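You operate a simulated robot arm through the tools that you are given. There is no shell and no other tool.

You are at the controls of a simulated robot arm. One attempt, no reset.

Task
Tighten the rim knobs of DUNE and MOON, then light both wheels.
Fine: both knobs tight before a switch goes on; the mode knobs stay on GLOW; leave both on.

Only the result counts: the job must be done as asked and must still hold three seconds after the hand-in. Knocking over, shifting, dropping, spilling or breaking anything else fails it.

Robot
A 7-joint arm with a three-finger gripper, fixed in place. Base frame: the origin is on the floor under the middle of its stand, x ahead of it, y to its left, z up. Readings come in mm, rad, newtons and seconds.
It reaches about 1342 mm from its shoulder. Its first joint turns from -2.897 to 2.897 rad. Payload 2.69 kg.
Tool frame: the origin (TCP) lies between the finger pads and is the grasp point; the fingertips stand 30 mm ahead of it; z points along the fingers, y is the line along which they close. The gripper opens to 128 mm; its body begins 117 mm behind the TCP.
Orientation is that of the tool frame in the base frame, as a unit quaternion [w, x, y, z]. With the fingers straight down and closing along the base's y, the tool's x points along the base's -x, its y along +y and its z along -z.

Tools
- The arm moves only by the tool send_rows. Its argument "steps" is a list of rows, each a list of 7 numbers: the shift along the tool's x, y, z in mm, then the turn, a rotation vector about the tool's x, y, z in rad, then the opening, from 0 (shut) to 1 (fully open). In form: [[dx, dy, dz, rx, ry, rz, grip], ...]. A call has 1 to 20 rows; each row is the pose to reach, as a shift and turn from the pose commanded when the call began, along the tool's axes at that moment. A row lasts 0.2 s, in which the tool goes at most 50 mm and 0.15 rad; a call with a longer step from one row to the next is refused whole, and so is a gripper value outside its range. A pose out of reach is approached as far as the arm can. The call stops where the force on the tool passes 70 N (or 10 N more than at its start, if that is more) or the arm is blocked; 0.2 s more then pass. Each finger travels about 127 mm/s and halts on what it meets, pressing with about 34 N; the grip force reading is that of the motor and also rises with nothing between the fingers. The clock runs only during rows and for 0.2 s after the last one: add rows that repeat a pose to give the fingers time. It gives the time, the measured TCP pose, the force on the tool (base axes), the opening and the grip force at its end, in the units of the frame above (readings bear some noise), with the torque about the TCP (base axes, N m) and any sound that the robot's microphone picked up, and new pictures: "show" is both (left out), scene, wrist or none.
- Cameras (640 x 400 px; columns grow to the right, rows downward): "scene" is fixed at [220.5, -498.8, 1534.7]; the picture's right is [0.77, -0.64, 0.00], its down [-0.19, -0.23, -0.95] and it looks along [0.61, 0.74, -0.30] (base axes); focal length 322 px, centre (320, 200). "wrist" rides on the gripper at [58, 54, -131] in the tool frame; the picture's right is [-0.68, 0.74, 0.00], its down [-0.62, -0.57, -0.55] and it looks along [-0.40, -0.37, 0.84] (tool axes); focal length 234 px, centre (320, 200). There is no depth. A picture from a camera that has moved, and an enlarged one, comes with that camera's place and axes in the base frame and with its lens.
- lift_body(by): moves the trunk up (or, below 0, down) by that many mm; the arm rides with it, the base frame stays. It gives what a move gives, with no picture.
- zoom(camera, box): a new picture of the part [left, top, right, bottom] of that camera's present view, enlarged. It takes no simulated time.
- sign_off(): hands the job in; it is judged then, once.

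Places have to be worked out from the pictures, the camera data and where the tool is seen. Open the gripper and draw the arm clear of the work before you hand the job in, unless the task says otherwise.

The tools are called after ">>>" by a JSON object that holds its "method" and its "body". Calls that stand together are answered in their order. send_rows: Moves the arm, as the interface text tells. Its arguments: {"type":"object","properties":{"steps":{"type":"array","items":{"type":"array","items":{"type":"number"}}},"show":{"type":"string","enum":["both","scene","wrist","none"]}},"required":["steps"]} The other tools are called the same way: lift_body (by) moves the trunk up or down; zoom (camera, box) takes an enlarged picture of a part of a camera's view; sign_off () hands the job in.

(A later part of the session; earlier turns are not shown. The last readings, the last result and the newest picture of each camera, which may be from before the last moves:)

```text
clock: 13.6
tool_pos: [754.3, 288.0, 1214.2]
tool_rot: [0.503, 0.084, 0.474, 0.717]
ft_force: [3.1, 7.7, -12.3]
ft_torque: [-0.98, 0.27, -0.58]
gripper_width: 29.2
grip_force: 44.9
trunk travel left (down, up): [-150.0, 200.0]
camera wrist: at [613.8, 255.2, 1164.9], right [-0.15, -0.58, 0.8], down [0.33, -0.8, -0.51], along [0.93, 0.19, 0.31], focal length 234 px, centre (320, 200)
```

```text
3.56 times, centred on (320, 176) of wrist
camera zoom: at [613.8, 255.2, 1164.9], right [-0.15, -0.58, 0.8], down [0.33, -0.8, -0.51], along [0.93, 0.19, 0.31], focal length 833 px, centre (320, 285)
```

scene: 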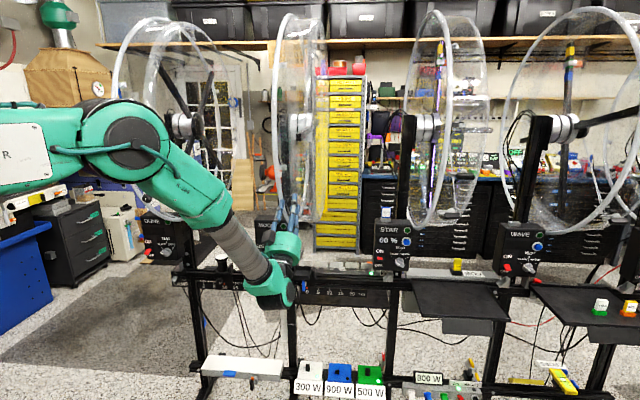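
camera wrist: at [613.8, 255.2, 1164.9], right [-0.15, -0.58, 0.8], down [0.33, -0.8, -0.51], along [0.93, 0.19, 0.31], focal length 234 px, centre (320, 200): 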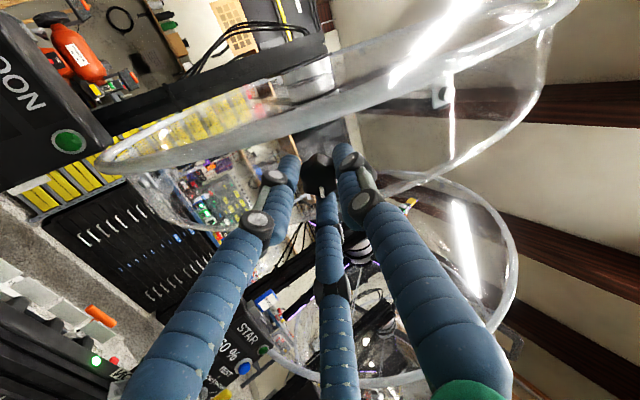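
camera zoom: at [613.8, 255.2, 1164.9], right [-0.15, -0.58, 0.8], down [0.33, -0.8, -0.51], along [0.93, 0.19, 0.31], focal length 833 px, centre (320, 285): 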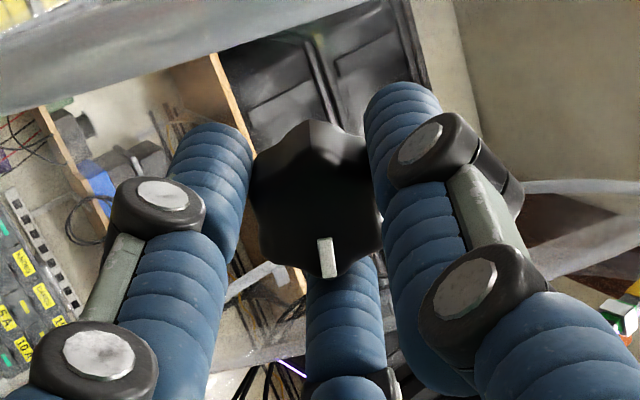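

Resistance has appeared (about 0.7 N·m about the axis) and the mark lags the fingers a little, so the knob is starting to bite. I'll keep turning in short steps.

>>> {"method": "send_rows", "body": {"steps": [[0, 0, 0, 0, 0, 0.06, 0], [0, 0, 0, 0, 0, 0.12, 0], [0, 0, 0, 0, 0, 0.18, 0]], "show": "wrist"}}

>>> {"method": "zoom", "body": {"camera": "wrist", "box": [230, 120, 410, 232]}}

```text
clock: 14.4
tool_pos: [753.4, 287.5, 1214.9]
tool_rot: [0.435, 0.126, 0.464, 0.761]
ft_force: [-1.0, 2.8, -11.5]
ft_torque: [-0.5, 0.57, -0.21]
gripper_width: 29.4
grip_force: 45.4
trunk travel left (down, up): [-150.0, 200.0]
camera wrist: at [612.9, 246.3, 1175.9], right [-0.01, -0.67, 0.75], down [0.34, -0.7, -0.62], along [0.94, 0.25, 0.23], focal length 234 px, centre (320, 200)
```

wrist: 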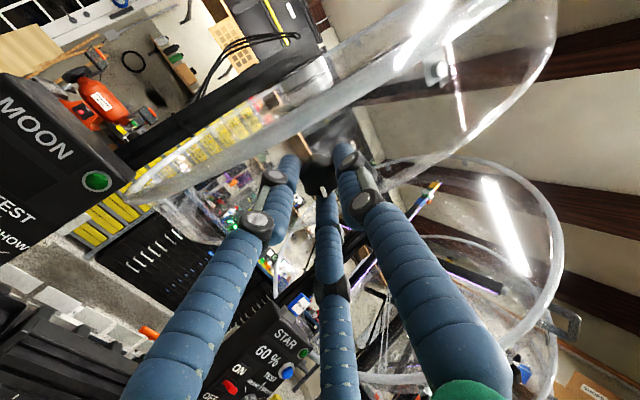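

```text
3.56 times, centred on (320, 176) of wrist
camera zoom: at [612.9, 246.3, 1175.9], right [-0.01, -0.67, 0.75], down [0.34, -0.7, -0.62], along [0.94, 0.25, 0.23], focal length 833 px, centre (320, 285)
```

zoom: 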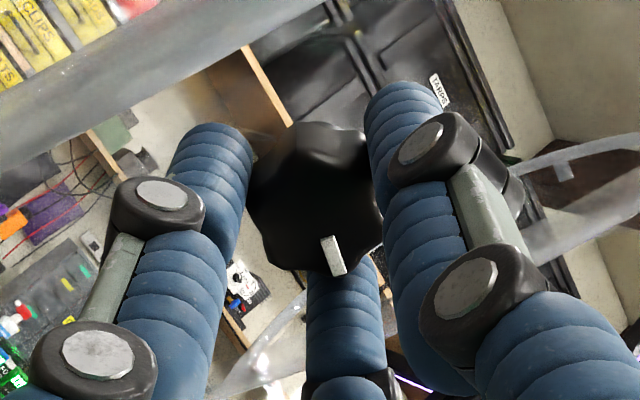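

The mark has slipped about 20° relative to the fingers: the knob turned roughly 60° and may be on its stop. I'll turn a bit more and check the mark's absolute angle and the torque to tell a stop from a weak grip.

>>> {"method": "send_rows", "body": {"steps": [[0, 0, 0, 0, 0, 0.07, 0], [0, 0, 0, 0, 0, 0.14, 0], [0, 0, 0, 0, 0, 0.21, 0]], "show": "wrist"}}

>>> {"method": "zoom", "body": {"camera": "wrist", "box": [230, 120, 410, 232]}}

```text
clock: 15.2
tool_pos: [755.7, 288.3, 1213.5]
tool_rot: [0.355, 0.174, 0.447, 0.803]
ft_force: [0.1, 9.9, -10.7]
ft_torque: [-0.8, 0.14, -0.22]
gripper_width: 28.6
grip_force: 45.1
trunk travel left (down, up): [-150.0, 200.0]
camera wrist: at [614.2, 234.3, 1187.6], right [0.16, -0.75, 0.65], down [0.33, -0.58, -0.75], along [0.93, 0.33, 0.15], focal length 234 px, centre (320, 200)
```

wrist: 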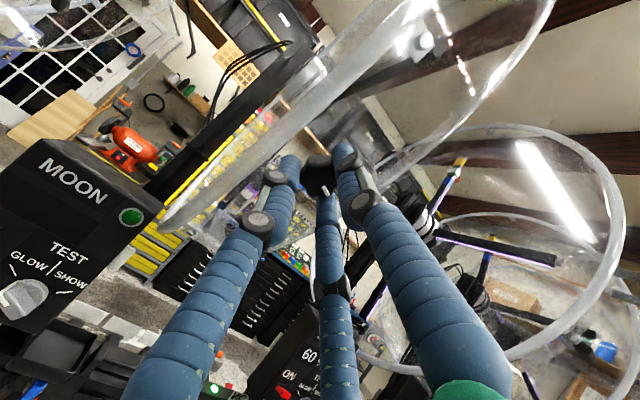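

```text
3.56 times, centred on (320, 176) of wrist
camera zoom: at [614.2, 234.3, 1187.6], right [0.16, -0.75, 0.65], down [0.33, -0.58, -0.75], along [0.93, 0.33, 0.15], focal length 833 px, centre (320, 285)
```

zoom: 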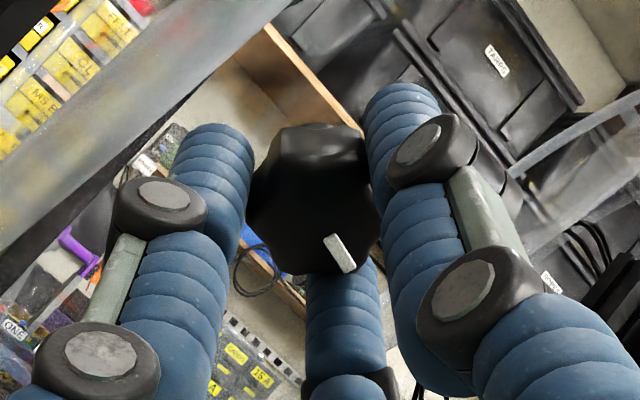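

The knob is still creeping clockwise (about 74° so far by the mark), slipping somewhat in the fingers. I'll keep turning steadily.

>>> {"method": "send_rows", "body": {"steps": [[0, 0, 0, 0, 0, 0.07, 0], [0, 0, 0, 0, 0, 0.14, 0], [0, 0, 0, 0, 0, 0.21, 0], [0, 0, 0, 0, 0, 0.28, 0], [0, 0, 0, 0, 0, 0.35, 0], [0, 0, 0, 0, 0, 0.42, 0]], "show": "wrist"}}

>>> {"method": "zoom", "body": {"camera": "wrist", "box": [230, 120, 410, 232]}}

```text
clock: 16.6
tool_pos: [755.1, 288.7, 1214.2]
tool_rot: [0.18, 0.263, 0.402, 0.858]
ft_force: [-0.4, 8.7, -7.1]
ft_torque: [-0.81, 0.3, -0.09]
gripper_width: 28.8
grip_force: 44.8
trunk travel left (down, up): [-150.0, 200.0]
camera wrist: at [624.8, 208.0, 1204.7], right [0.47, -0.8, 0.37], down [0.22, -0.3, -0.93], along [0.86, 0.52, 0.03], focal length 234 px, centre (320, 200)
```

wrist: 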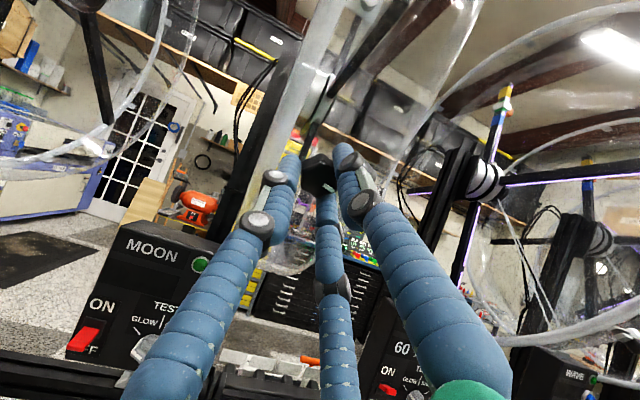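

```text
3.56 times, centred on (320, 176) of wrist
camera zoom: at [624.8, 208.0, 1204.7], right [0.47, -0.8, 0.37], down [0.22, -0.3, -0.93], along [0.86, 0.52, 0.03], focal length 833 px, centre (320, 285)
```

zoom: 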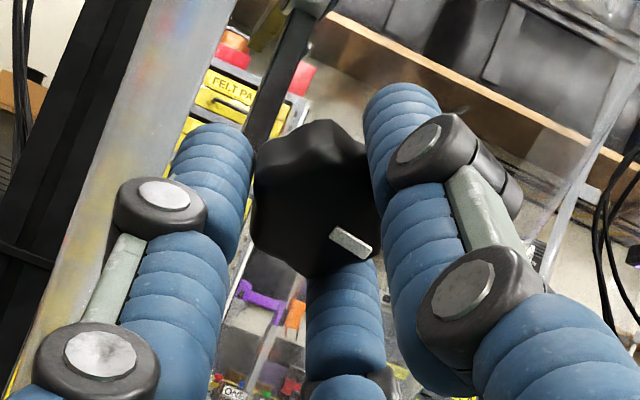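

The last 24° of hand motion moved the knob only a few degrees, so it appears to be on its stop after about 75°. I'll open up, back off a little and look at the mark without the fingers in the way.

>>> {"method": "send_rows", "body": {"steps": [[0, 0, 0, 0, 0, 0, 0.2], [0, 0, 0, 0, 0, 0, 0.36], [0, 0, -10, 0, 0, 0, 0.36], [0, 0, -30, 0, 0, 0, 0.4], [0, 0, -60, 0, 0, 0, 0.5]], "show": "both"}}

>>> {"method": "zoom", "body": {"camera": "wrist", "box": [250, 80, 410, 180]}}

>>> {"method": "zoom", "body": {"camera": "scene", "box": [262, 180, 326, 220]}}

```text
clock: 17.8
tool_pos: [718.8, 252.5, 1181.7]
tool_rot: [0.18, 0.263, 0.402, 0.858]
ft_force: [-0.8, 0.4, 0.2]
ft_torque: [-0.03, 0.02, -0.05]
gripper_width: 64.1
grip_force: 0.0
trunk travel left (down, up): [-150.0, 200.0]
camera wrist: at [588.7, 173.4, 1172.7], right [0.47, -0.8, 0.37], down [0.22, -0.3, -0.93], along [0.86, 0.51, 0.03], focal length 234 px, centre (320, 200)
```

scene: 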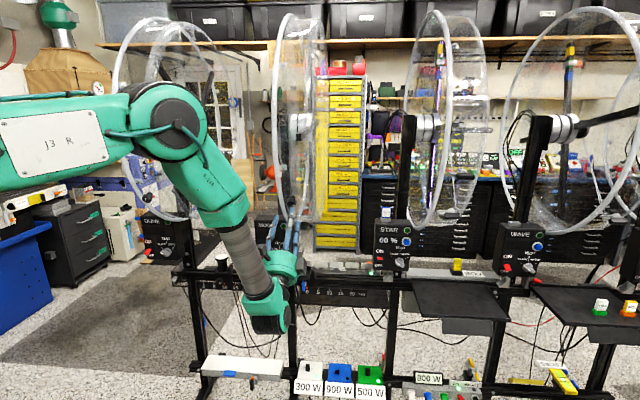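
wrist: 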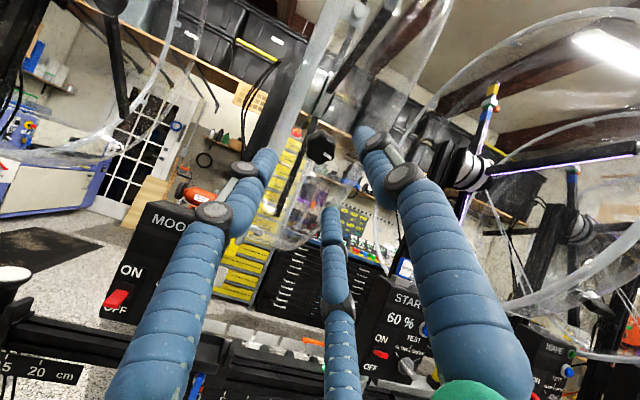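

```text
4.00 times, centred on (330, 130) of wrist
camera zoom: at [588.7, 173.4, 1172.7], right [0.47, -0.8, 0.37], down [0.22, -0.3, -0.93], along [0.86, 0.51, 0.03], focal length 937 px, centre (280, 480)
```

zoom: 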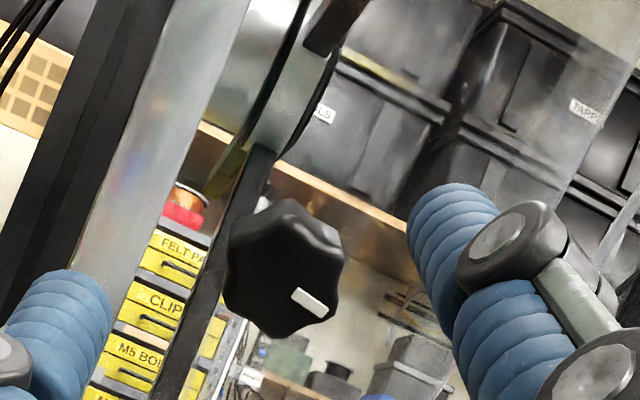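

```text
10.00 times, centred on (294, 200) of scene
camera zoom: at [220.5, -498.8, 1534.7], right [0.77, -0.64, 0.0], down [-0.19, -0.23, -0.95], along [0.61, 0.74, -0.3], focal length 3220 px, centre (580, 200)
```

zoom: 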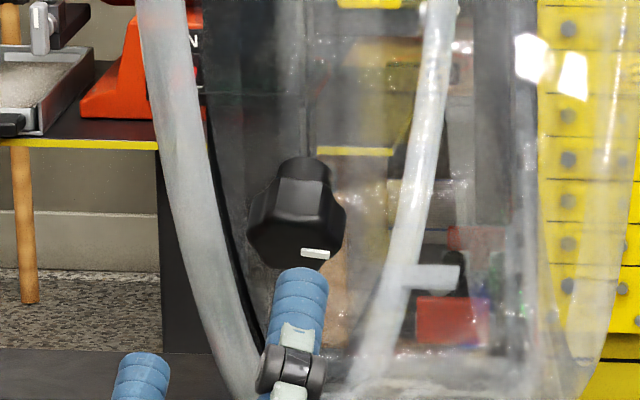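

The mark has clearly swung clockwise (about 76° in all). To make sure it is really on its stop rather than just slipping, I'll back the hand's roll off by 0.89 rad, take a deeper grip on the knob, and twist again.

>>> {"method": "send_rows", "body": {"steps": [[1, 0, 5, 0, 0, -0.13, 0.45], [1, 0, 10, 0, 0, -0.26, 0.4], [1, 0, 15, 0, 0, -0.39, 0.34], [1, 0, 20, 0, 0, -0.52, 0.34], [1, 0, 25, 0, 0, -0.65, 0.34], [1, 0, 30, 0, 0, -0.78, 0.34], [1, 0, 40, 0, 0, -0.89, 0.34], [1, 0, 50, 0, 0, -0.89, 0.34], [1, 0, 58, 0, 0, -0.89, 0.34], [1, 0, 64, 0, 0, -0.89, 0.34]], "show": "both"}}

>>> {"method": "zoom", "body": {"camera": "wrist", "box": [230, 120, 410, 232]}}

>>> {"method": "zoom", "body": {"camera": "scene", "box": [262, 180, 326, 220]}}

```text
clock: 20.0
tool_pos: [754.4, 290.3, 1218.1]
tool_rot: [0.533, 0.064, 0.476, 0.697]
ft_force: [0.3, -0.2, 0.3]
ft_torque: [0.01, 0.0, -0.02]
gripper_width: 43.7
grip_force: 0.0
trunk travel left (down, up): [-150.0, 200.0]
camera wrist: at [615.6, 261.5, 1162.5], right [-0.21, -0.53, 0.82], down [0.32, -0.83, -0.45], along [0.92, 0.17, 0.35], focal length 234 px, centre (320, 200)
```

scene: 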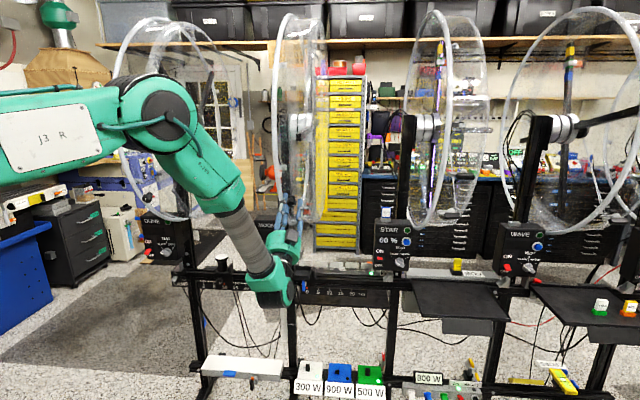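
wrist: 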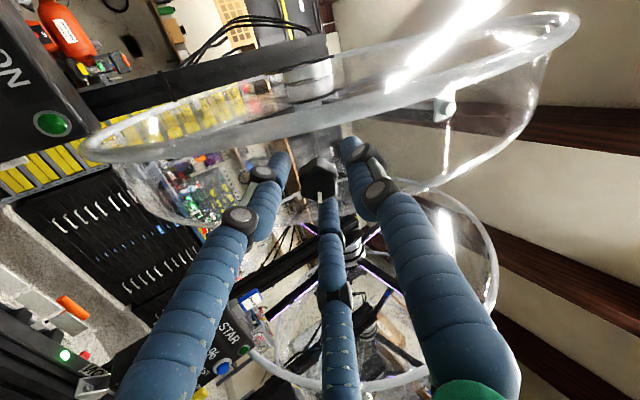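

```text
3.56 times, centred on (320, 176) of wrist
camera zoom: at [615.6, 261.5, 1162.5], right [-0.21, -0.53, 0.82], down [0.32, -0.83, -0.45], along [0.92, 0.17, 0.35], focal length 833 px, centre (320, 285)
```

zoom: 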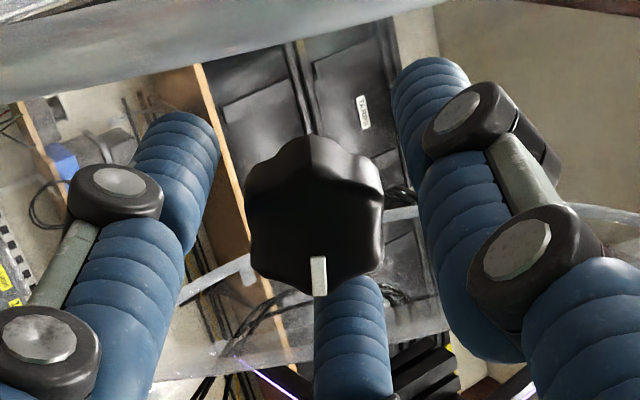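

```text
10.00 times, centred on (294, 200) of scene
camera zoom: at [220.5, -498.8, 1534.7], right [0.77, -0.64, 0.0], down [-0.19, -0.23, -0.95], along [0.61, 0.74, -0.3], focal length 3220 px, centre (580, 200)
```

zoom: 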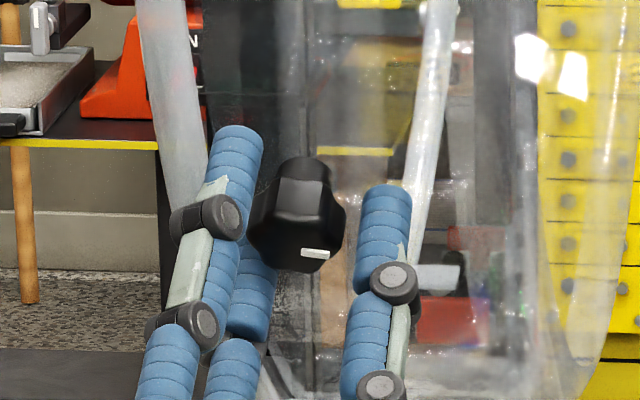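

The hand is about 2.6 mm high relative to the knob, so I'll correct that, close, and twist clockwise again while watching the mark.

>>> {"method": "send_rows", "body": {"steps": [[0.9, -2.5, 2, 0, 0, 0, 0.34], [0.9, -2.5, 2, 0, 0, 0, 0.15], [0.9, -2.5, 2, 0, 0, 0, 0], [0.9, -2.5, 2, 0, 0, 0, 0], [0.9, -2.5, 2, 0, 0, 0, 0]], "show": "wrist"}}

>>> {"method": "zoom", "body": {"camera": "wrist", "box": [230, 120, 410, 232]}}

```text
clock: 21.2
tool_pos: [758.5, 292.3, 1217.5]
tool_rot: [0.532, 0.064, 0.476, 0.697]
ft_force: [4.2, -7.1, 8.0]
ft_torque: [-0.04, 0.17, -0.49]
gripper_width: 28.7
grip_force: 44.7
trunk travel left (down, up): [-150.0, 200.0]
camera wrist: at [618.7, 262.6, 1162.2], right [-0.21, -0.53, 0.82], down [0.32, -0.83, -0.45], along [0.92, 0.17, 0.35], focal length 234 px, centre (320, 200)
```

wrist: 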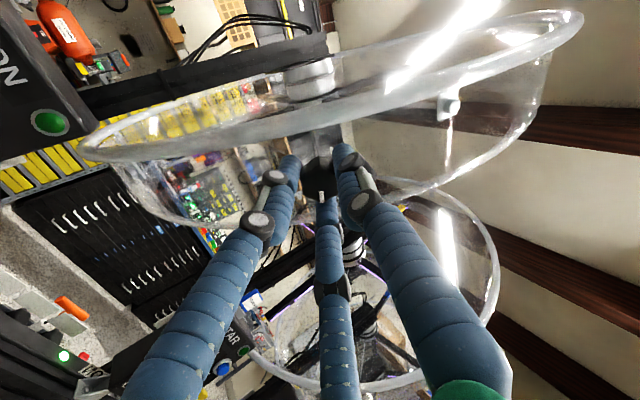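

```text
3.56 times, centred on (320, 176) of wrist
camera zoom: at [618.7, 262.6, 1162.2], right [-0.21, -0.53, 0.82], down [0.32, -0.83, -0.45], along [0.92, 0.17, 0.35], focal length 833 px, centre (320, 285)
```

zoom: 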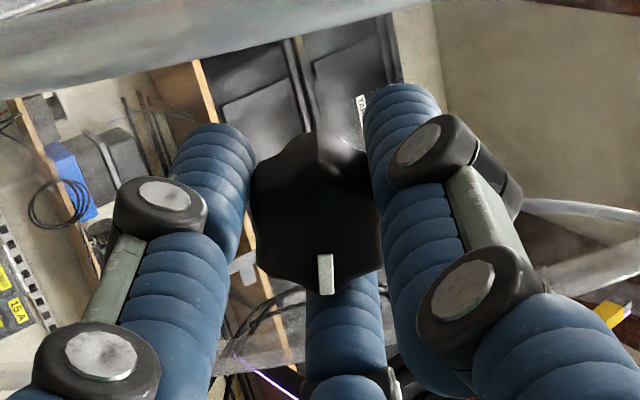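

Good grip again with the mark near the bottom of the view. Now twisting clockwise in small steps.

>>> {"method": "send_rows", "body": {"steps": [[0, 0, 0, 0, 0, 0.06, 0], [0, 0, 0, 0, 0, 0.12, 0], [0, 0, 0, 0, 0, 0.18, 0]], "show": "wrist"}}

>>> {"method": "zoom", "body": {"camera": "wrist", "box": [230, 120, 410, 232]}}

```text
clock: 22.0
tool_pos: [759.2, 291.4, 1215.7]
tool_rot: [0.467, 0.106, 0.468, 0.742]
ft_force: [0.9, -4.6, 12.8]
ft_torque: [-0.21, 0.61, -0.71]
gripper_width: 29.6
grip_force: 45.0
trunk travel left (down, up): [-150.0, 200.0]
camera wrist: at [616.5, 254.0, 1173.5], right [-0.07, -0.63, 0.77], down [0.34, -0.74, -0.57], along [0.94, 0.22, 0.27], focal length 234 px, centre (320, 200)
```

wrist: 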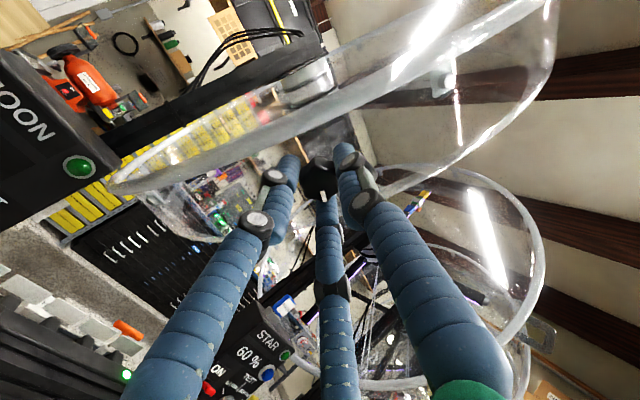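

```text
3.56 times, centred on (320, 176) of wrist
camera zoom: at [616.5, 254.0, 1173.5], right [-0.07, -0.63, 0.77], down [0.34, -0.74, -0.57], along [0.94, 0.22, 0.27], focal length 833 px, centre (320, 285)
```

zoom: 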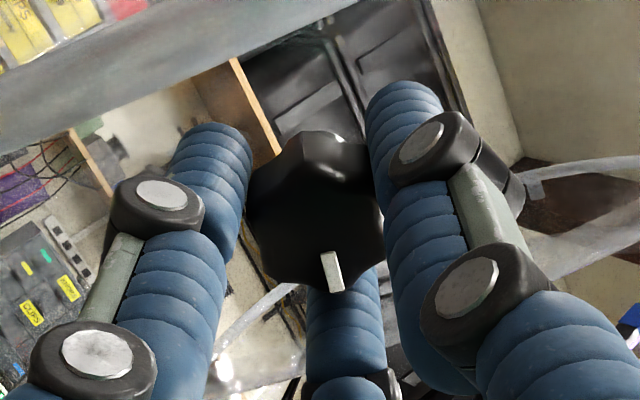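

The knob barely moved this time while the hand turned 10°. One more twist to confirm it stays put.

>>> {"method": "send_rows", "body": {"steps": [[0, 0, 0, 0, 0, 0.1, 0], [0, 0, 0, 0, 0, 0.2, 0], [0, 0, 0, 0, 0, 0.3, 0], [0, 0, 0, 0, 0, 0.4, 0]], "show": "wrist"}}

>>> {"method": "zoom", "body": {"camera": "wrist", "box": [230, 120, 410, 232]}}

```text
clock: 23.0
tool_pos: [757.6, 291.5, 1216.3]
tool_rot: [0.31, 0.198, 0.437, 0.821]
ft_force: [4.8, -7.0, 15.9]
ft_torque: [-0.42, 0.01, -0.95]
gripper_width: 29.2
grip_force: 44.8
trunk travel left (down, up): [-150.0, 200.0]
camera wrist: at [618.9, 231.1, 1195.1], right [0.25, -0.77, 0.58], down [0.31, -0.51, -0.8], along [0.92, 0.38, 0.12], focal length 234 px, centre (320, 200)
```

wrist: 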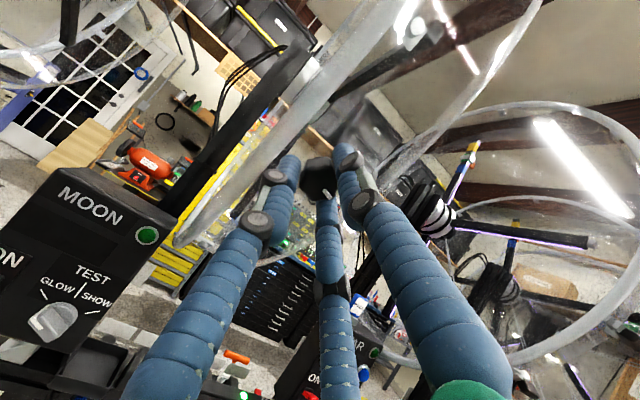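

```text
3.56 times, centred on (320, 176) of wrist
camera zoom: at [618.9, 231.1, 1195.1], right [0.25, -0.77, 0.58], down [0.31, -0.51, -0.8], along [0.92, 0.38, 0.12], focal length 833 px, centre (320, 285)
```

zoom: 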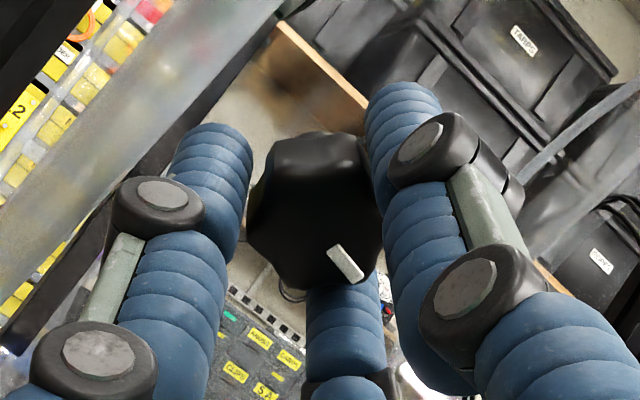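

The mark stays at about −10° from horizontal while the hand slipped round it with about 0.75 N·m, so MOON's knob is on its stop. I'll open, back straight out, and check the mark from the scene camera.

>>> {"method": "send_rows", "body": {"steps": [[0, 0, 0, 0, 0, 0, 0.2], [0, 0, 0, 0, 0, 0, 0.36], [0, 0, -10, 0, 0, 0, 0.36], [0, 0, -30, 0, 0, 0, 0.4], [0, 0, -70, 0, 0, 0, 0.45], [0, 0, -115, 0, 0, 0, 0.45]], "show": "both"}}

>>> {"method": "zoom", "body": {"camera": "scene", "box": [262, 180, 326, 220]}}

>>> {"method": "zoom", "body": {"camera": "scene", "box": [125, 180, 189, 220]}}

>>> {"method": "zoom", "body": {"camera": "scene", "box": [0, 80, 200, 330]}}

```text
clock: 24.4
tool_pos: [690.9, 222.1, 1153.7]
tool_rot: [0.31, 0.198, 0.438, 0.82]
ft_force: [-0.9, 0.8, -0.4]
ft_torque: [0.0, -0.01, -0.02]
gripper_width: 57.4
grip_force: 0.1
trunk travel left (down, up): [-150.0, 200.0]
camera wrist: at [550.6, 161.8, 1132.6], right [0.25, -0.77, 0.58], down [0.31, -0.51, -0.8], along [0.92, 0.38, 0.12], focal length 234 px, centre (320, 200)
```

scene: 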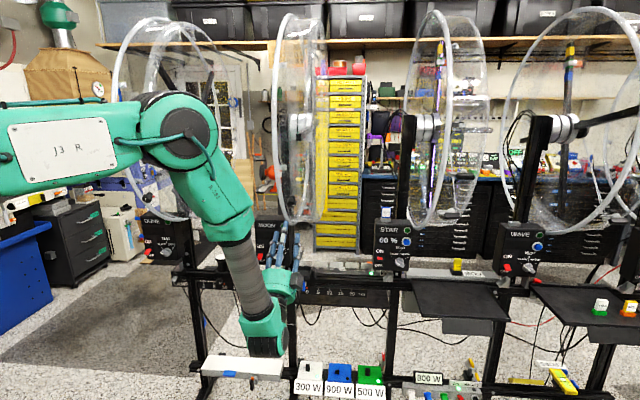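
wrist: 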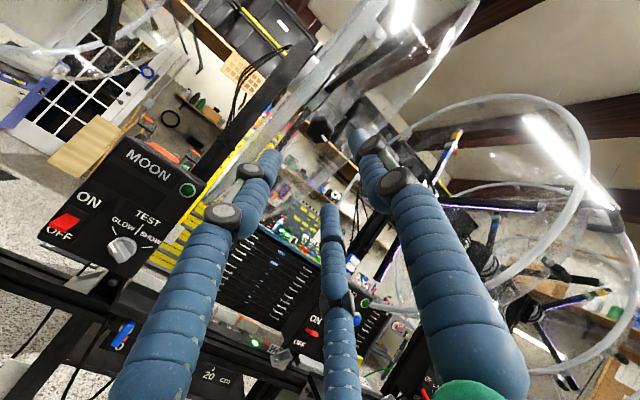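

```text
10.00 times, centred on (294, 200) of scene
camera zoom: at [220.5, -498.8, 1534.7], right [0.77, -0.64, 0.0], down [-0.19, -0.23, -0.95], along [0.61, 0.74, -0.3], focal length 3220 px, centre (580, 200)
```

zoom: 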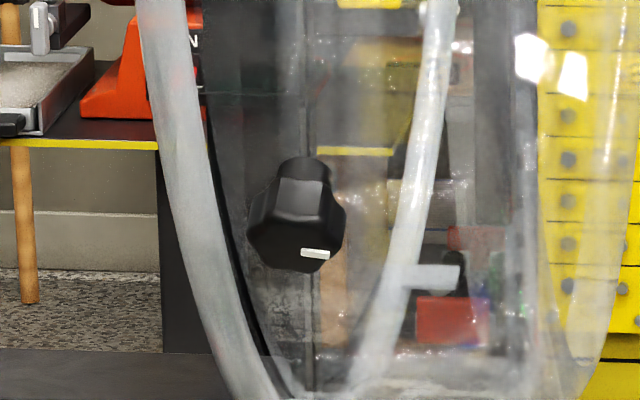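

```text
10.00 times, centred on (157, 200) of scene
camera zoom: at [220.5, -498.8, 1534.7], right [0.77, -0.64, 0.0], down [-0.19, -0.23, -0.95], along [0.61, 0.74, -0.3], focal length 3220 px, centre (1950, 200)
```

zoom: 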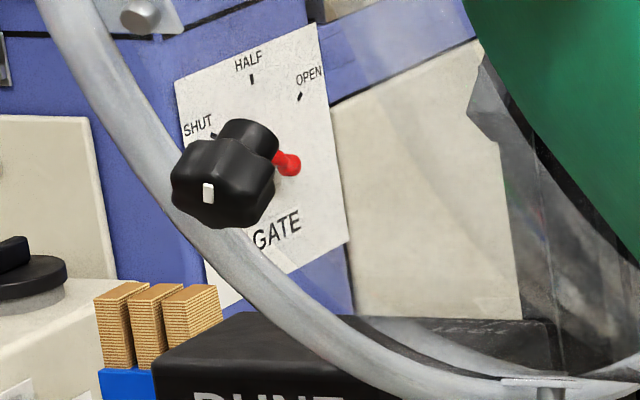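

```text
1.60 times, centred on (100, 205) of scene
camera zoom: at [220.5, -498.8, 1534.7], right [0.77, -0.64, 0.0], down [-0.19, -0.23, -0.95], along [0.61, 0.74, -0.3], focal length 515 px, centre (672, 192)
```

zoom: 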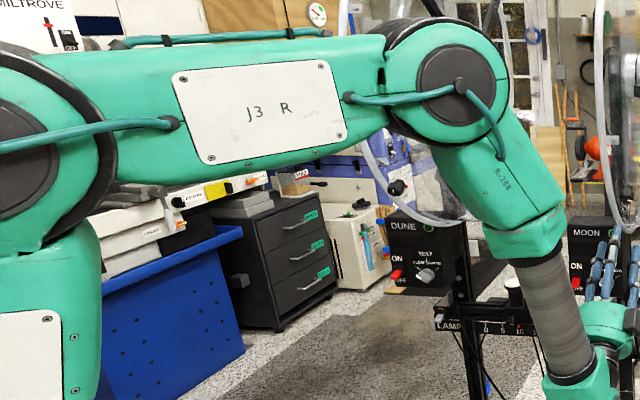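

MOON's mark is unchanged by the second twist, so it is hard against its stop. DUNE's knob should be the same geometry shifted 478 mm along the rack, near (427, 639, 1225), so I'll move there at standoff distance and wind the roll back on the way.

>>> {"method": "send_rows", "body": {"steps": [[34, -2, -5, 0, 0, -0.09, 0.45], [68, -4, -10, 0, 0, -0.18, 0.45], [103, -6, -15, 0, 0, -0.27, 0.45], [137, -8, -20, 0, 0, -0.36, 0.45], [171, -10, -20, 0, 0, -0.45, 0.45], [205, -12, -20, 0, 0, -0.54, 0.45], [240, -14, -20, 0, 0, -0.63, 0.45]], "show": "both"}}

```text
clock: 26.0
tool_pos: [518.9, 361.1, 1147.8]
tool_rot: [0.544, 0.038, 0.481, 0.686]
ft_force: [0.4, 0.4, 0.5]
ft_torque: [0.0, -0.02, 0.01]
gripper_width: 57.6
grip_force: 0.0
out of reach, approached as far as the arm can: row 6, 7
trunk travel left (down, up): [-150.0, 200.0]
camera wrist: at [381.4, 327.8, 1087.9], right [-0.25, -0.49, 0.83], down [0.34, -0.85, -0.4], along [0.91, 0.18, 0.38], focal length 234 px, centre (320, 200)
```

scene: 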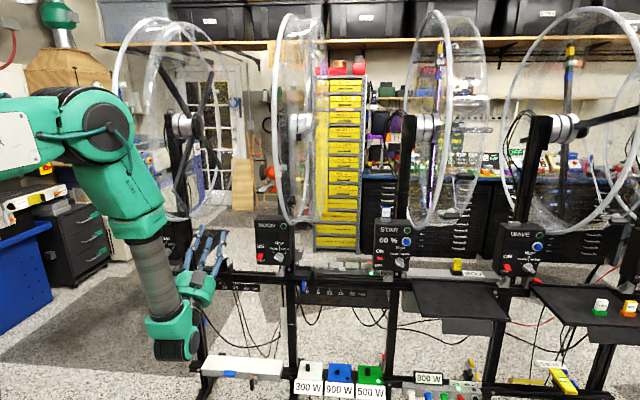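
wrist: 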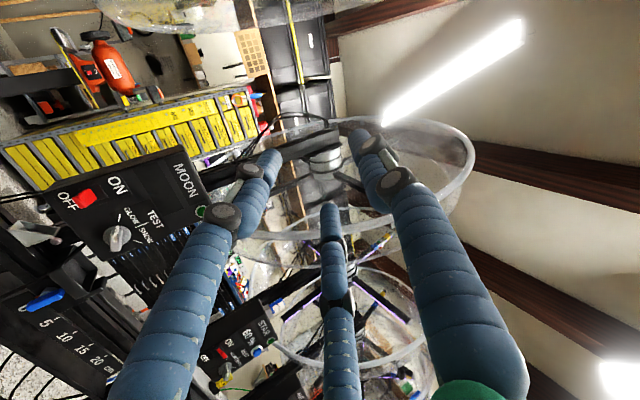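

The arm ran out of wrist bend half way (hand folding back towards the forearm), with no contact. Lowering the trunk should flatten the forearm and give more room, so I'll lower it and then bring the hand back up.

>>> {"method": "lift_body", "body": {"by": -140}}

```text
clock: 27.7
tool_pos: [518.9, 360.1, 1006.8]
tool_rot: [0.543, 0.04, 0.481, 0.688]
ft_force: [0.0, 0.5, 0.0]
ft_torque: [0.0, -0.02, -0.03]
gripper_width: 57.5
grip_force: 0.0
trunk travel left (down, up): [-10.0, 340.0]
```

The trunk is down 140 mm. Now I'll raise the hand diagonally towards the DUNE standoff point, restoring the 45° heading and winding the roll back a little more.

>>> {"method": "send_rows", "body": {"steps": [[16, 26, 13, 0.002, -0.003, -0.05, 0.45], [36, 56, 26, 0.004, -0.006, -0.1, 0.45], [56, 86, 40, 0.006, -0.009, -0.15, 0.45], [76, 115, 55, 0.008, -0.012, -0.2, 0.45], [97, 145, 70, 0.01, -0.015, -0.25, 0.45], [117, 175, 85, 0.012, -0.018, -0.3, 0.45], [138, 204, 100, 0.014, -0.021, -0.36, 0.45], [158, 234, 115, 0.016, -0.025, -0.42, 0.45]], "show": "both"}}

```text
clock: 29.5
tool_pos: [463.7, 462.3, 1156.7]
tool_rot: [0.647, -0.131, 0.471, 0.585]
ft_force: [-0.3, -0.3, -0.7]
ft_torque: [0.0, -0.07, -0.01]
gripper_width: 57.4
grip_force: 0.2
out of reach, approached as far as the arm can: row 1, 2, 3, 4, 5, 6, 7, 8
trunk travel left (down, up): [-10.0, 340.0]
camera wrist: at [349.3, 421.0, 1064.7], right [-0.56, -0.22, 0.8], down [0.33, -0.94, -0.03], along [0.76, 0.24, 0.6], focal length 234 px, centre (320, 200)
```

scene: 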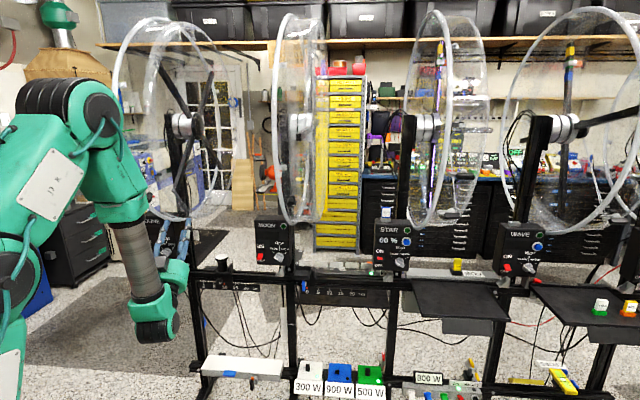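
wrist: 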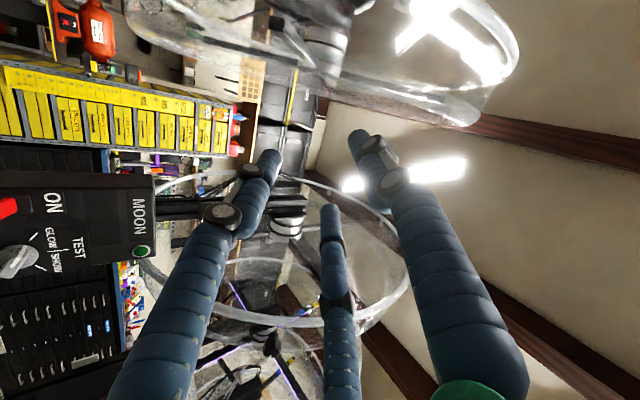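

The wrist is stuck on one side of a joint limit: this elbow/wrist branch suits MOON but not DUNE's bearing. I'll point the hand down again between the wheels (backing away from them), then tilt it up again on the DUNE side so the wrist takes the other branch.

>>> {"method": "send_rows", "body": {"steps": [[-14, 1, -11, 0.063, 0.126, 0, 0.45], [-28, 2, -22, 0.126, 0.252, 0, 0.45], [-42, 3, -33, 0.189, 0.378, 0, 0.45], [-56, 5, -44, 0.252, 0.504, 0, 0.45], [-70, 6, -55, 0.315, 0.63, 0, 0.45], [-84, 7, -66, 0.378, 0.756, 0, 0.45], [-98, 8, -77, 0.441, 0.882, 0, 0.45], [-112, 9, -88, 0.504, 1.008, 0, 0.45]], "show": "both"}}

```text
clock: 31.3
tool_pos: [430.8, 329.1, 1201.8]
tool_rot: [0.354, -0.235, 0.847, 0.32]
ft_force: [-0.5, -0.1, 0.0]
ft_torque: [-0.02, 0.0, -0.01]
gripper_width: 57.9
grip_force: 0.0
trunk travel left (down, up): [-10.0, 340.0]
camera wrist: at [300.2, 264.0, 1250.0], right [-0.03, 0.62, 0.78], down [0.5, -0.67, 0.55], along [0.87, 0.41, -0.29], focal length 234 px, centre (320, 200)
```

scene: 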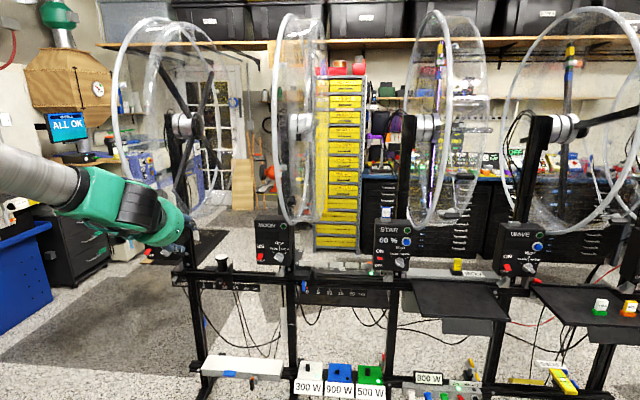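
wrist: 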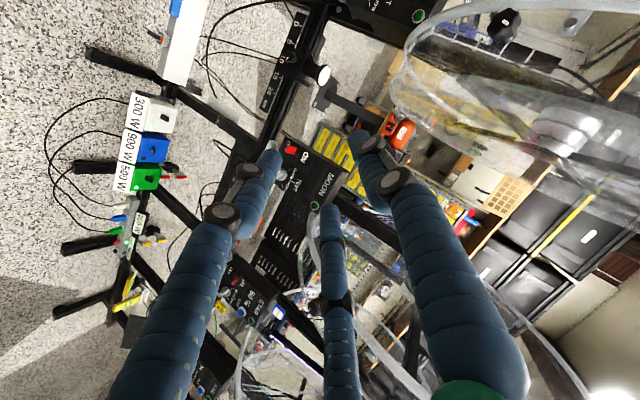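

The full pose was reached this time, and DUNE's knob is visible at the top of the wrist view, agreeing with (426, 639, 1224). I'll finish pointing the hand down while sliding over to DUNE's side at a safe distance from its hoop.

>>> {"method": "send_rows", "body": {"steps": [[5, 21, 4, 0.063, 0.127, 0, 0.45], [10, 43, 8, 0.127, 0.254, 0, 0.45], [15, 64, 12, 0.19, 0.381, 0, 0.45], [20, 85, 16, 0.254, 0.508, 0, 0.45], [26, 107, 20, 0.317, 0.635, 0, 0.45], [31, 128, 24, 0.381, 0.762, 0, 0.45], [36, 150, 28, 0.444, 0.889, 0, 0.45], [41, 171, 32, 0.444, 0.889, 0, 0.45], [46, 192, 36, 0.444, 0.889, 0, 0.45], [51, 213, 40, 0.444, 0.889, 0, 0.45]], "show": "both"}}

```text
clock: 33.5
tool_pos: [281.2, 496.7, 1221.4]
tool_rot: [0.0, -0.269, 0.963, 0.001]
ft_force: [-0.1, -1.0, 0.0]
ft_torque: [0.05, 0.0, -0.01]
gripper_width: 57.6
grip_force: 0.0
trunk travel left (down, up): [-10.0, 340.0]
camera wrist: at [203.2, 511.3, 1354.0], right [0.2, 0.98, 0.0], down [0.82, -0.17, 0.55], along [0.54, -0.11, -0.84], focal length 234 px, centre (320, 200)
```

scene: 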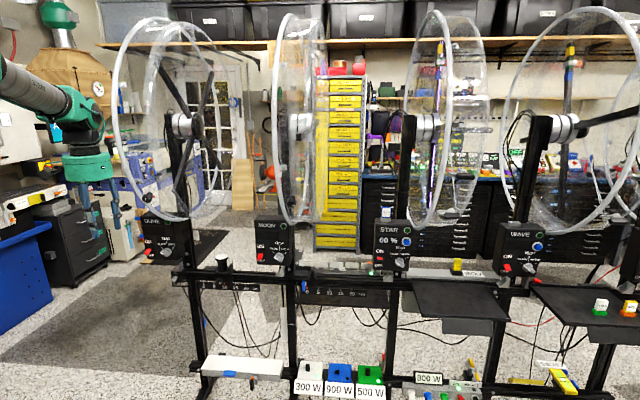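
wrist: 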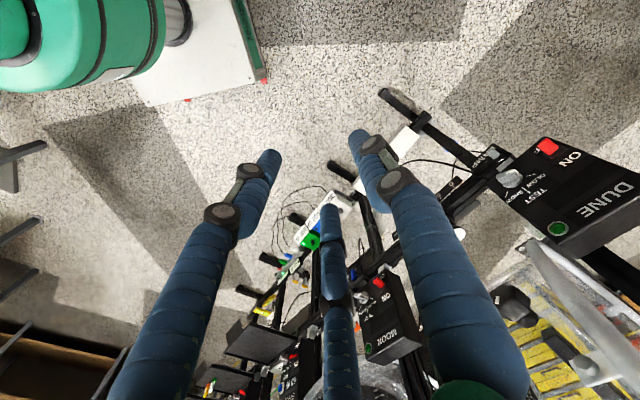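

The hand is down at (281, 497, 1221) with DUNE's knob in view (again about (427, 641, 1228)). On the other wrist branch the last joint will be shifted, so I'll first wind the roll well back here in free space.

>>> {"method": "send_rows", "body": {"steps": [[0, 0, 0, 0, 0, -0.14, 0.45], [0, 0, 0, 0, 0, -0.28, 0.45], [0, 0, 0, 0, 0, -0.42, 0.45], [0, 0, 0, 0, 0, -0.56, 0.45], [0, 0, 0, 0, 0, -0.7, 0.45], [0, 0, 0, 0, 0, -0.84, 0.45], [0, 0, 0, 0, 0, -0.98, 0.45], [0, 0, 0, 0, 0, -1.12, 0.45], [0, 0, 0, 0, 0, -1.26, 0.45], [0, 0, 0, 0, 0, -1.4, 0.45], [0, 0, 0, 0, 0, -1.54, 0.45], [0, 0, 0, 0, 0, -1.68, 0.45], [0, 0, 0, 0, 0, -1.82, 0.45], [0, 0, 0, 0, 0, -1.96, 0.45], [0, 0, 0, 0, 0, -2.1, 0.45], [0, 0, 0, 0, 0, -2.24, 0.45], [0, 0, 0, 0, 0, -2.38, 0.45], [0, 0, 0, 0, 0, -2.5, 0.45]], "show": "none"}}

```text
clock: 37.3
tool_pos: [282.7, 494.1, 1221.7]
tool_rot: [-0.001, 0.999, -0.048, -0.001]
ft_force: [0.6, -0.5, -1.3]
ft_torque: [0.0, -0.01, 0.01]
gripper_width: 57.9
grip_force: 0.0
trunk travel left (down, up): [-10.0, 340.0]
```

Wound back 2.5 rad without trouble. Now I'll tilt the hand up about the rack direction on this side, moving in slightly towards DUNE as the wrist drops behind.

>>> {"method": "send_rows", "body": {"steps": [[0, 0, 0, 0.1105, 0.0911, 0, 0.45], [0, 0, 0, 0.221, 0.1822, 0, 0.45], [0, 0, 0, 0.3315, 0.2733, 0, 0.45], [0, 0, 0, 0.442, 0.3644, 0, 0.45], [0, 0, 0, 0.5525, 0.4555, 0, 0.45], [5, -6, 8, 0.663, 0.5466, 0, 0.45], [10, -12, 16, 0.7735, 0.6377, 0, 0.45], [15, -18, 23, 0.884, 0.7288, 0, 0.45]], "show": "scene"}}

```text
clock: 39.1
tool_pos: [299.2, 511.8, 1198.4]
tool_rot: [-0.401, 0.839, -0.041, 0.365]
ft_force: [0.3, -0.4, 0.5]
ft_torque: [0.0, -0.01, 0.01]
gripper_width: 57.9
grip_force: 0.1
trunk travel left (down, up): [-10.0, 340.0]
```

scene: 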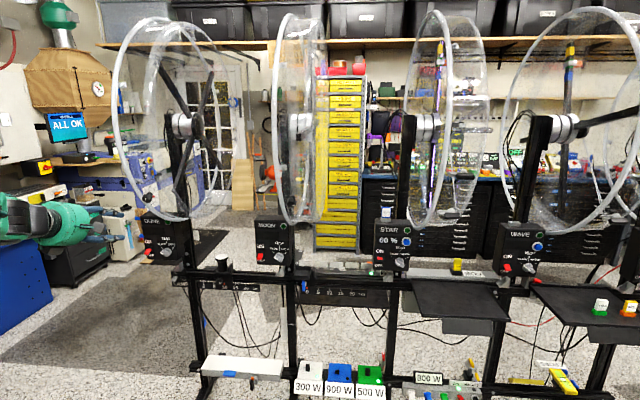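

Going well so far. I'll finish the tilt and come to about 150 mm before DUNE's knob.

>>> {"method": "send_rows", "body": {"steps": [[-2, 3, 10, 0.1105, 0.0911, 0, 0.45], [-5, 6, 20, 0.221, 0.1822, 0, 0.45], [-7, 9, 31, 0.3315, 0.2733, 0, 0.45], [-10, 12, 41, 0.442, 0.3644, 0, 0.45], [-12, 15, 51, 0.5525, 0.4555, 0, 0.45], [-14, 18, 61, 0.663, 0.5466, 0, 0.45], [-17, 21.6, 71.6, 0.7735, 0.6377, 0, 0.45]], "show": "both"}}

```text
clock: 40.7
tool_pos: [338.1, 548.1, 1142.2]
tool_rot: [0.651, -0.475, 0.025, -0.591]
ft_force: [-0.1, 0.8, 0.3]
ft_torque: [0.0, 0.04, -0.01]
gripper_width: 57.8
grip_force: 0.1
trunk travel left (down, up): [-10.0, 340.0]
camera wrist: at [317.2, 417.2, 1068.3], right [0.35, 0.42, -0.84], down [-0.93, 0.25, -0.26], along [0.1, 0.87, 0.48], focal length 234 px, centre (320, 200)
```

scene: 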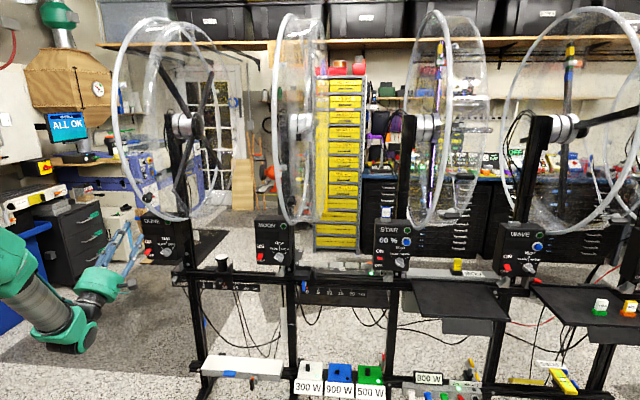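
wrist: 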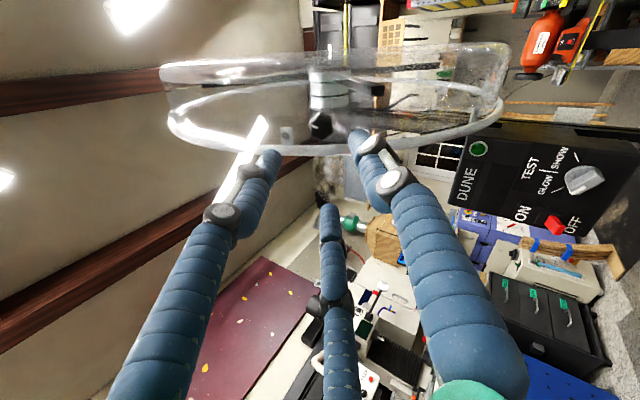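

The other branch works: the hand now faces DUNE's knob along its axis. I'll zoom to refine the knob's position.

>>> {"method": "zoom", "body": {"camera": "wrist", "box": [270, 90, 374, 155]}}

>>> {"method": "zoom", "body": {"camera": "scene", "box": [115, 180, 195, 250]}}

>>> {"method": "zoom", "body": {"camera": "wrist", "box": [420, 120, 640, 270]}}

```text
6.15 times, centred on (322, 122) of wrist
camera zoom: at [317.2, 417.2, 1068.3], right [0.35, 0.42, -0.84], down [-0.93, 0.25, -0.26], along [0.1, 0.87, 0.48], focal length 1441 px, centre (308, 677)
```

zoom: 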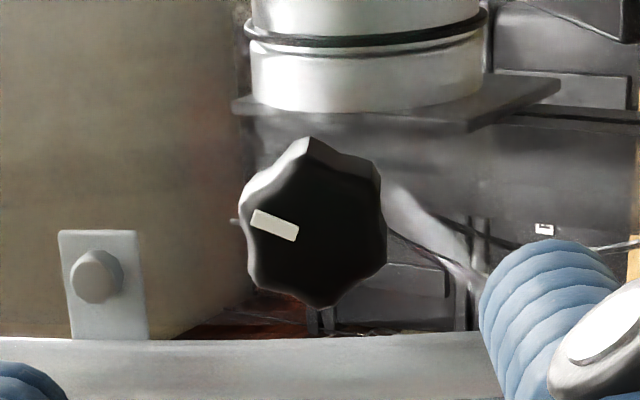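

```text
5.71 times, centred on (155, 215) of scene
camera zoom: at [220.5, -498.8, 1534.7], right [0.77, -0.64, 0.0], down [-0.19, -0.23, -0.95], along [0.61, 0.74, -0.3], focal length 1840 px, centre (1263, 114)
```

zoom: 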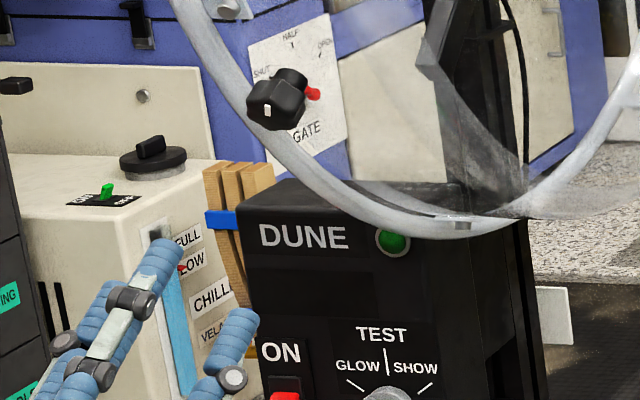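

```text
2.67 times, centred on (530, 195) of wrist
camera zoom: at [317.2, 417.2, 1068.3], right [0.35, 0.42, -0.84], down [-0.93, 0.25, -0.26], along [0.1, 0.87, 0.48], focal length 624 px, centre (-240, 213)
```

zoom: 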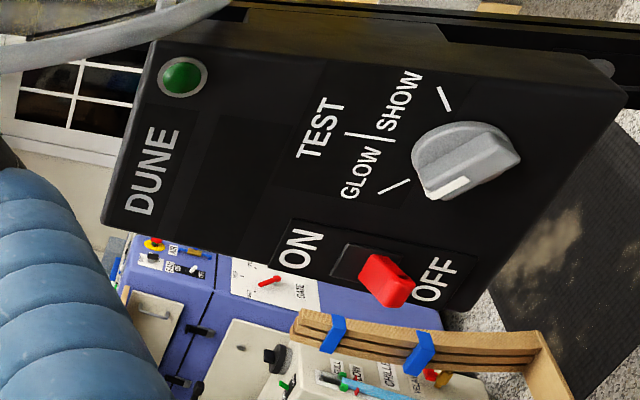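

DUNE's knob comes out at (427.4, 639.5, 1223.5), within 3 mm of the tool axis and 151 mm ahead. I'll test here in free space that the hand can turn clockwise far enough from this roll, then return.

>>> {"method": "send_rows", "body": {"steps": [[0, 0, 0, 0, 0, 0.145, 0.45], [0, 0, 0, 0, 0, 0.29, 0.45], [0, 0, 0, 0, 0, 0.435, 0.45], [0, 0, 0, 0, 0, 0.58, 0.45], [0, 0, 0, 0, 0, 0.725, 0.45], [0, 0, 0, 0, 0, 0.87, 0.45], [0, 0, 0, 0, 0, 1.015, 0.45], [0, 0, 0, 0, 0, 1.16, 0.45], [0, 0, 0, 0, 0, 1.305, 0.45], [0, 0, 0, 0, 0, 1.45, 0.45], [0, 0, 0, 0, 0, 1.595, 0.45], [0, 0, 0, 0, 0, 1.74, 0.45], [0, 0, 0, 0, 0, 1.885, 0.45]], "show": "none"}}

```text
clock: 43.5
tool_pos: [338.7, 549.2, 1144.4]
tool_rot: [0.861, -0.26, 0.4, 0.179]
ft_force: [0.1, -0.5, -0.7]
ft_torque: [0.0, -0.03, -0.03]
gripper_width: 57.6
grip_force: 0.1
trunk travel left (down, up): [-10.0, 340.0]
```

A clockwise sweep of 1.88 rad is available. I'll wind back and approach to 60 mm before the knob.

>>> {"method": "send_rows", "body": {"steps": [[0, 0, 0, 0, 0, -0.145, 0.45], [0, 0, 0, 0, 0, -0.29, 0.45], [0, 0, 0, 0, 0, -0.435, 0.45], [0, 0, 0, 0, 0, -0.58, 0.45], [0, 0, 0, 0, 0, -0.725, 0.45], [0, 0, 0, 0, 0, -0.87, 0.45], [0, 0, 0, 0, 0, -1.015, 0.45], [0, 0, 10, 0, 0, -1.16, 0.45], [0, 0, 20, 0, 0, -1.305, 0.45], [0, 0, 35, 0, 0, -1.45, 0.45], [0, 0, 50, 0, 0, -1.595, 0.45], [0, 0, 70, 0, 0, -1.74, 0.45], [0, 0, 88, 0, 0, -1.885, 0.45], [0, 0, 88, 0, 0, -1.885, 0.45]], "show": "both"}}

>>> {"method": "zoom", "body": {"camera": "wrist", "box": [230, 100, 410, 212]}}

>>> {"method": "zoom", "body": {"camera": "scene", "box": [115, 180, 179, 220]}}

```text
clock: 46.5
tool_pos: [389.6, 599.3, 1192.2]
tool_rot: [0.651, -0.475, 0.023, -0.592]
ft_force: [1.3, 0.5, -0.4]
ft_torque: [-0.01, -0.02, 0.0]
gripper_width: 57.6
grip_force: 0.1
trunk travel left (down, up): [-10.0, 340.0]
camera wrist: at [369.5, 468.8, 1117.3], right [0.35, 0.42, -0.84], down [-0.93, 0.25, -0.26], along [0.1, 0.87, 0.48], focal length 234 px, centre (320, 200)
```

scene: 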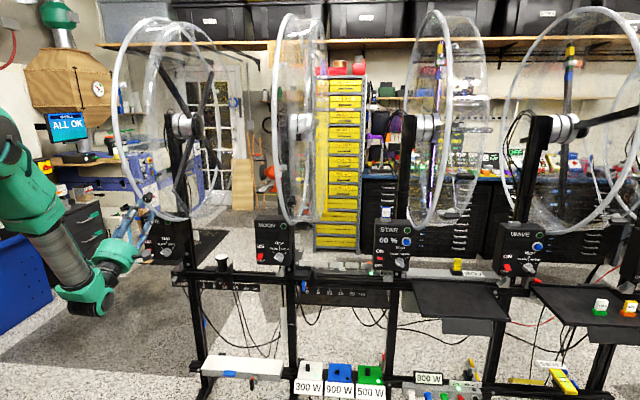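
wrist: 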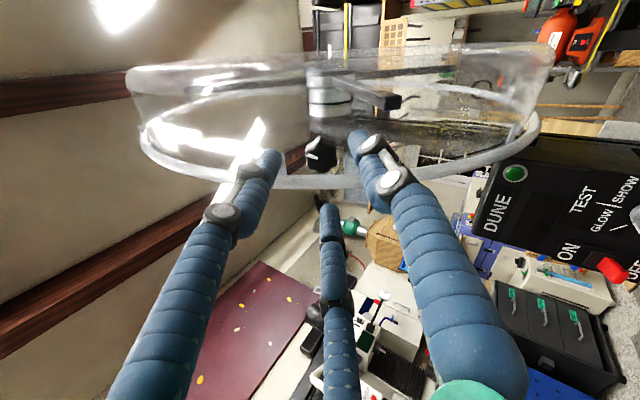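

```text
3.56 times, centred on (320, 156) of wrist
camera zoom: at [369.5, 468.8, 1117.3], right [0.35, 0.42, -0.84], down [-0.93, 0.25, -0.26], along [0.1, 0.87, 0.48], focal length 833 px, centre (320, 356)
```

zoom: 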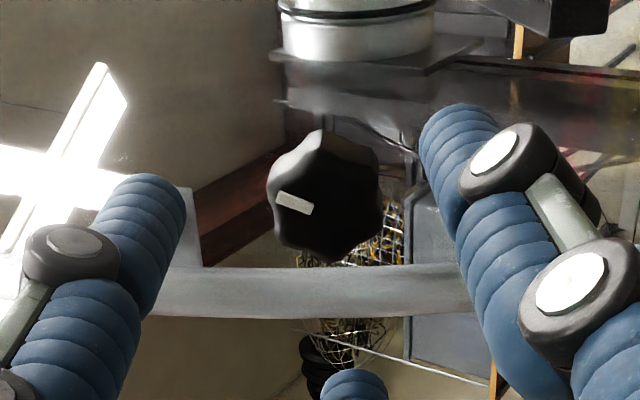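

```text
10.00 times, centred on (147, 200) of scene
camera zoom: at [220.5, -498.8, 1534.7], right [0.77, -0.64, 0.0], down [-0.19, -0.23, -0.95], along [0.61, 0.74, -0.3], focal length 3220 px, centre (2050, 200)
```

zoom: 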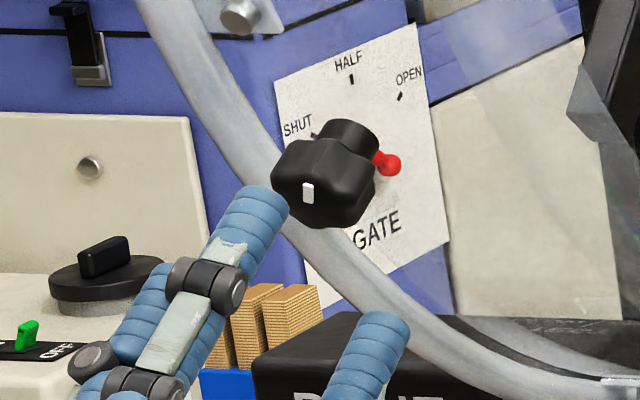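

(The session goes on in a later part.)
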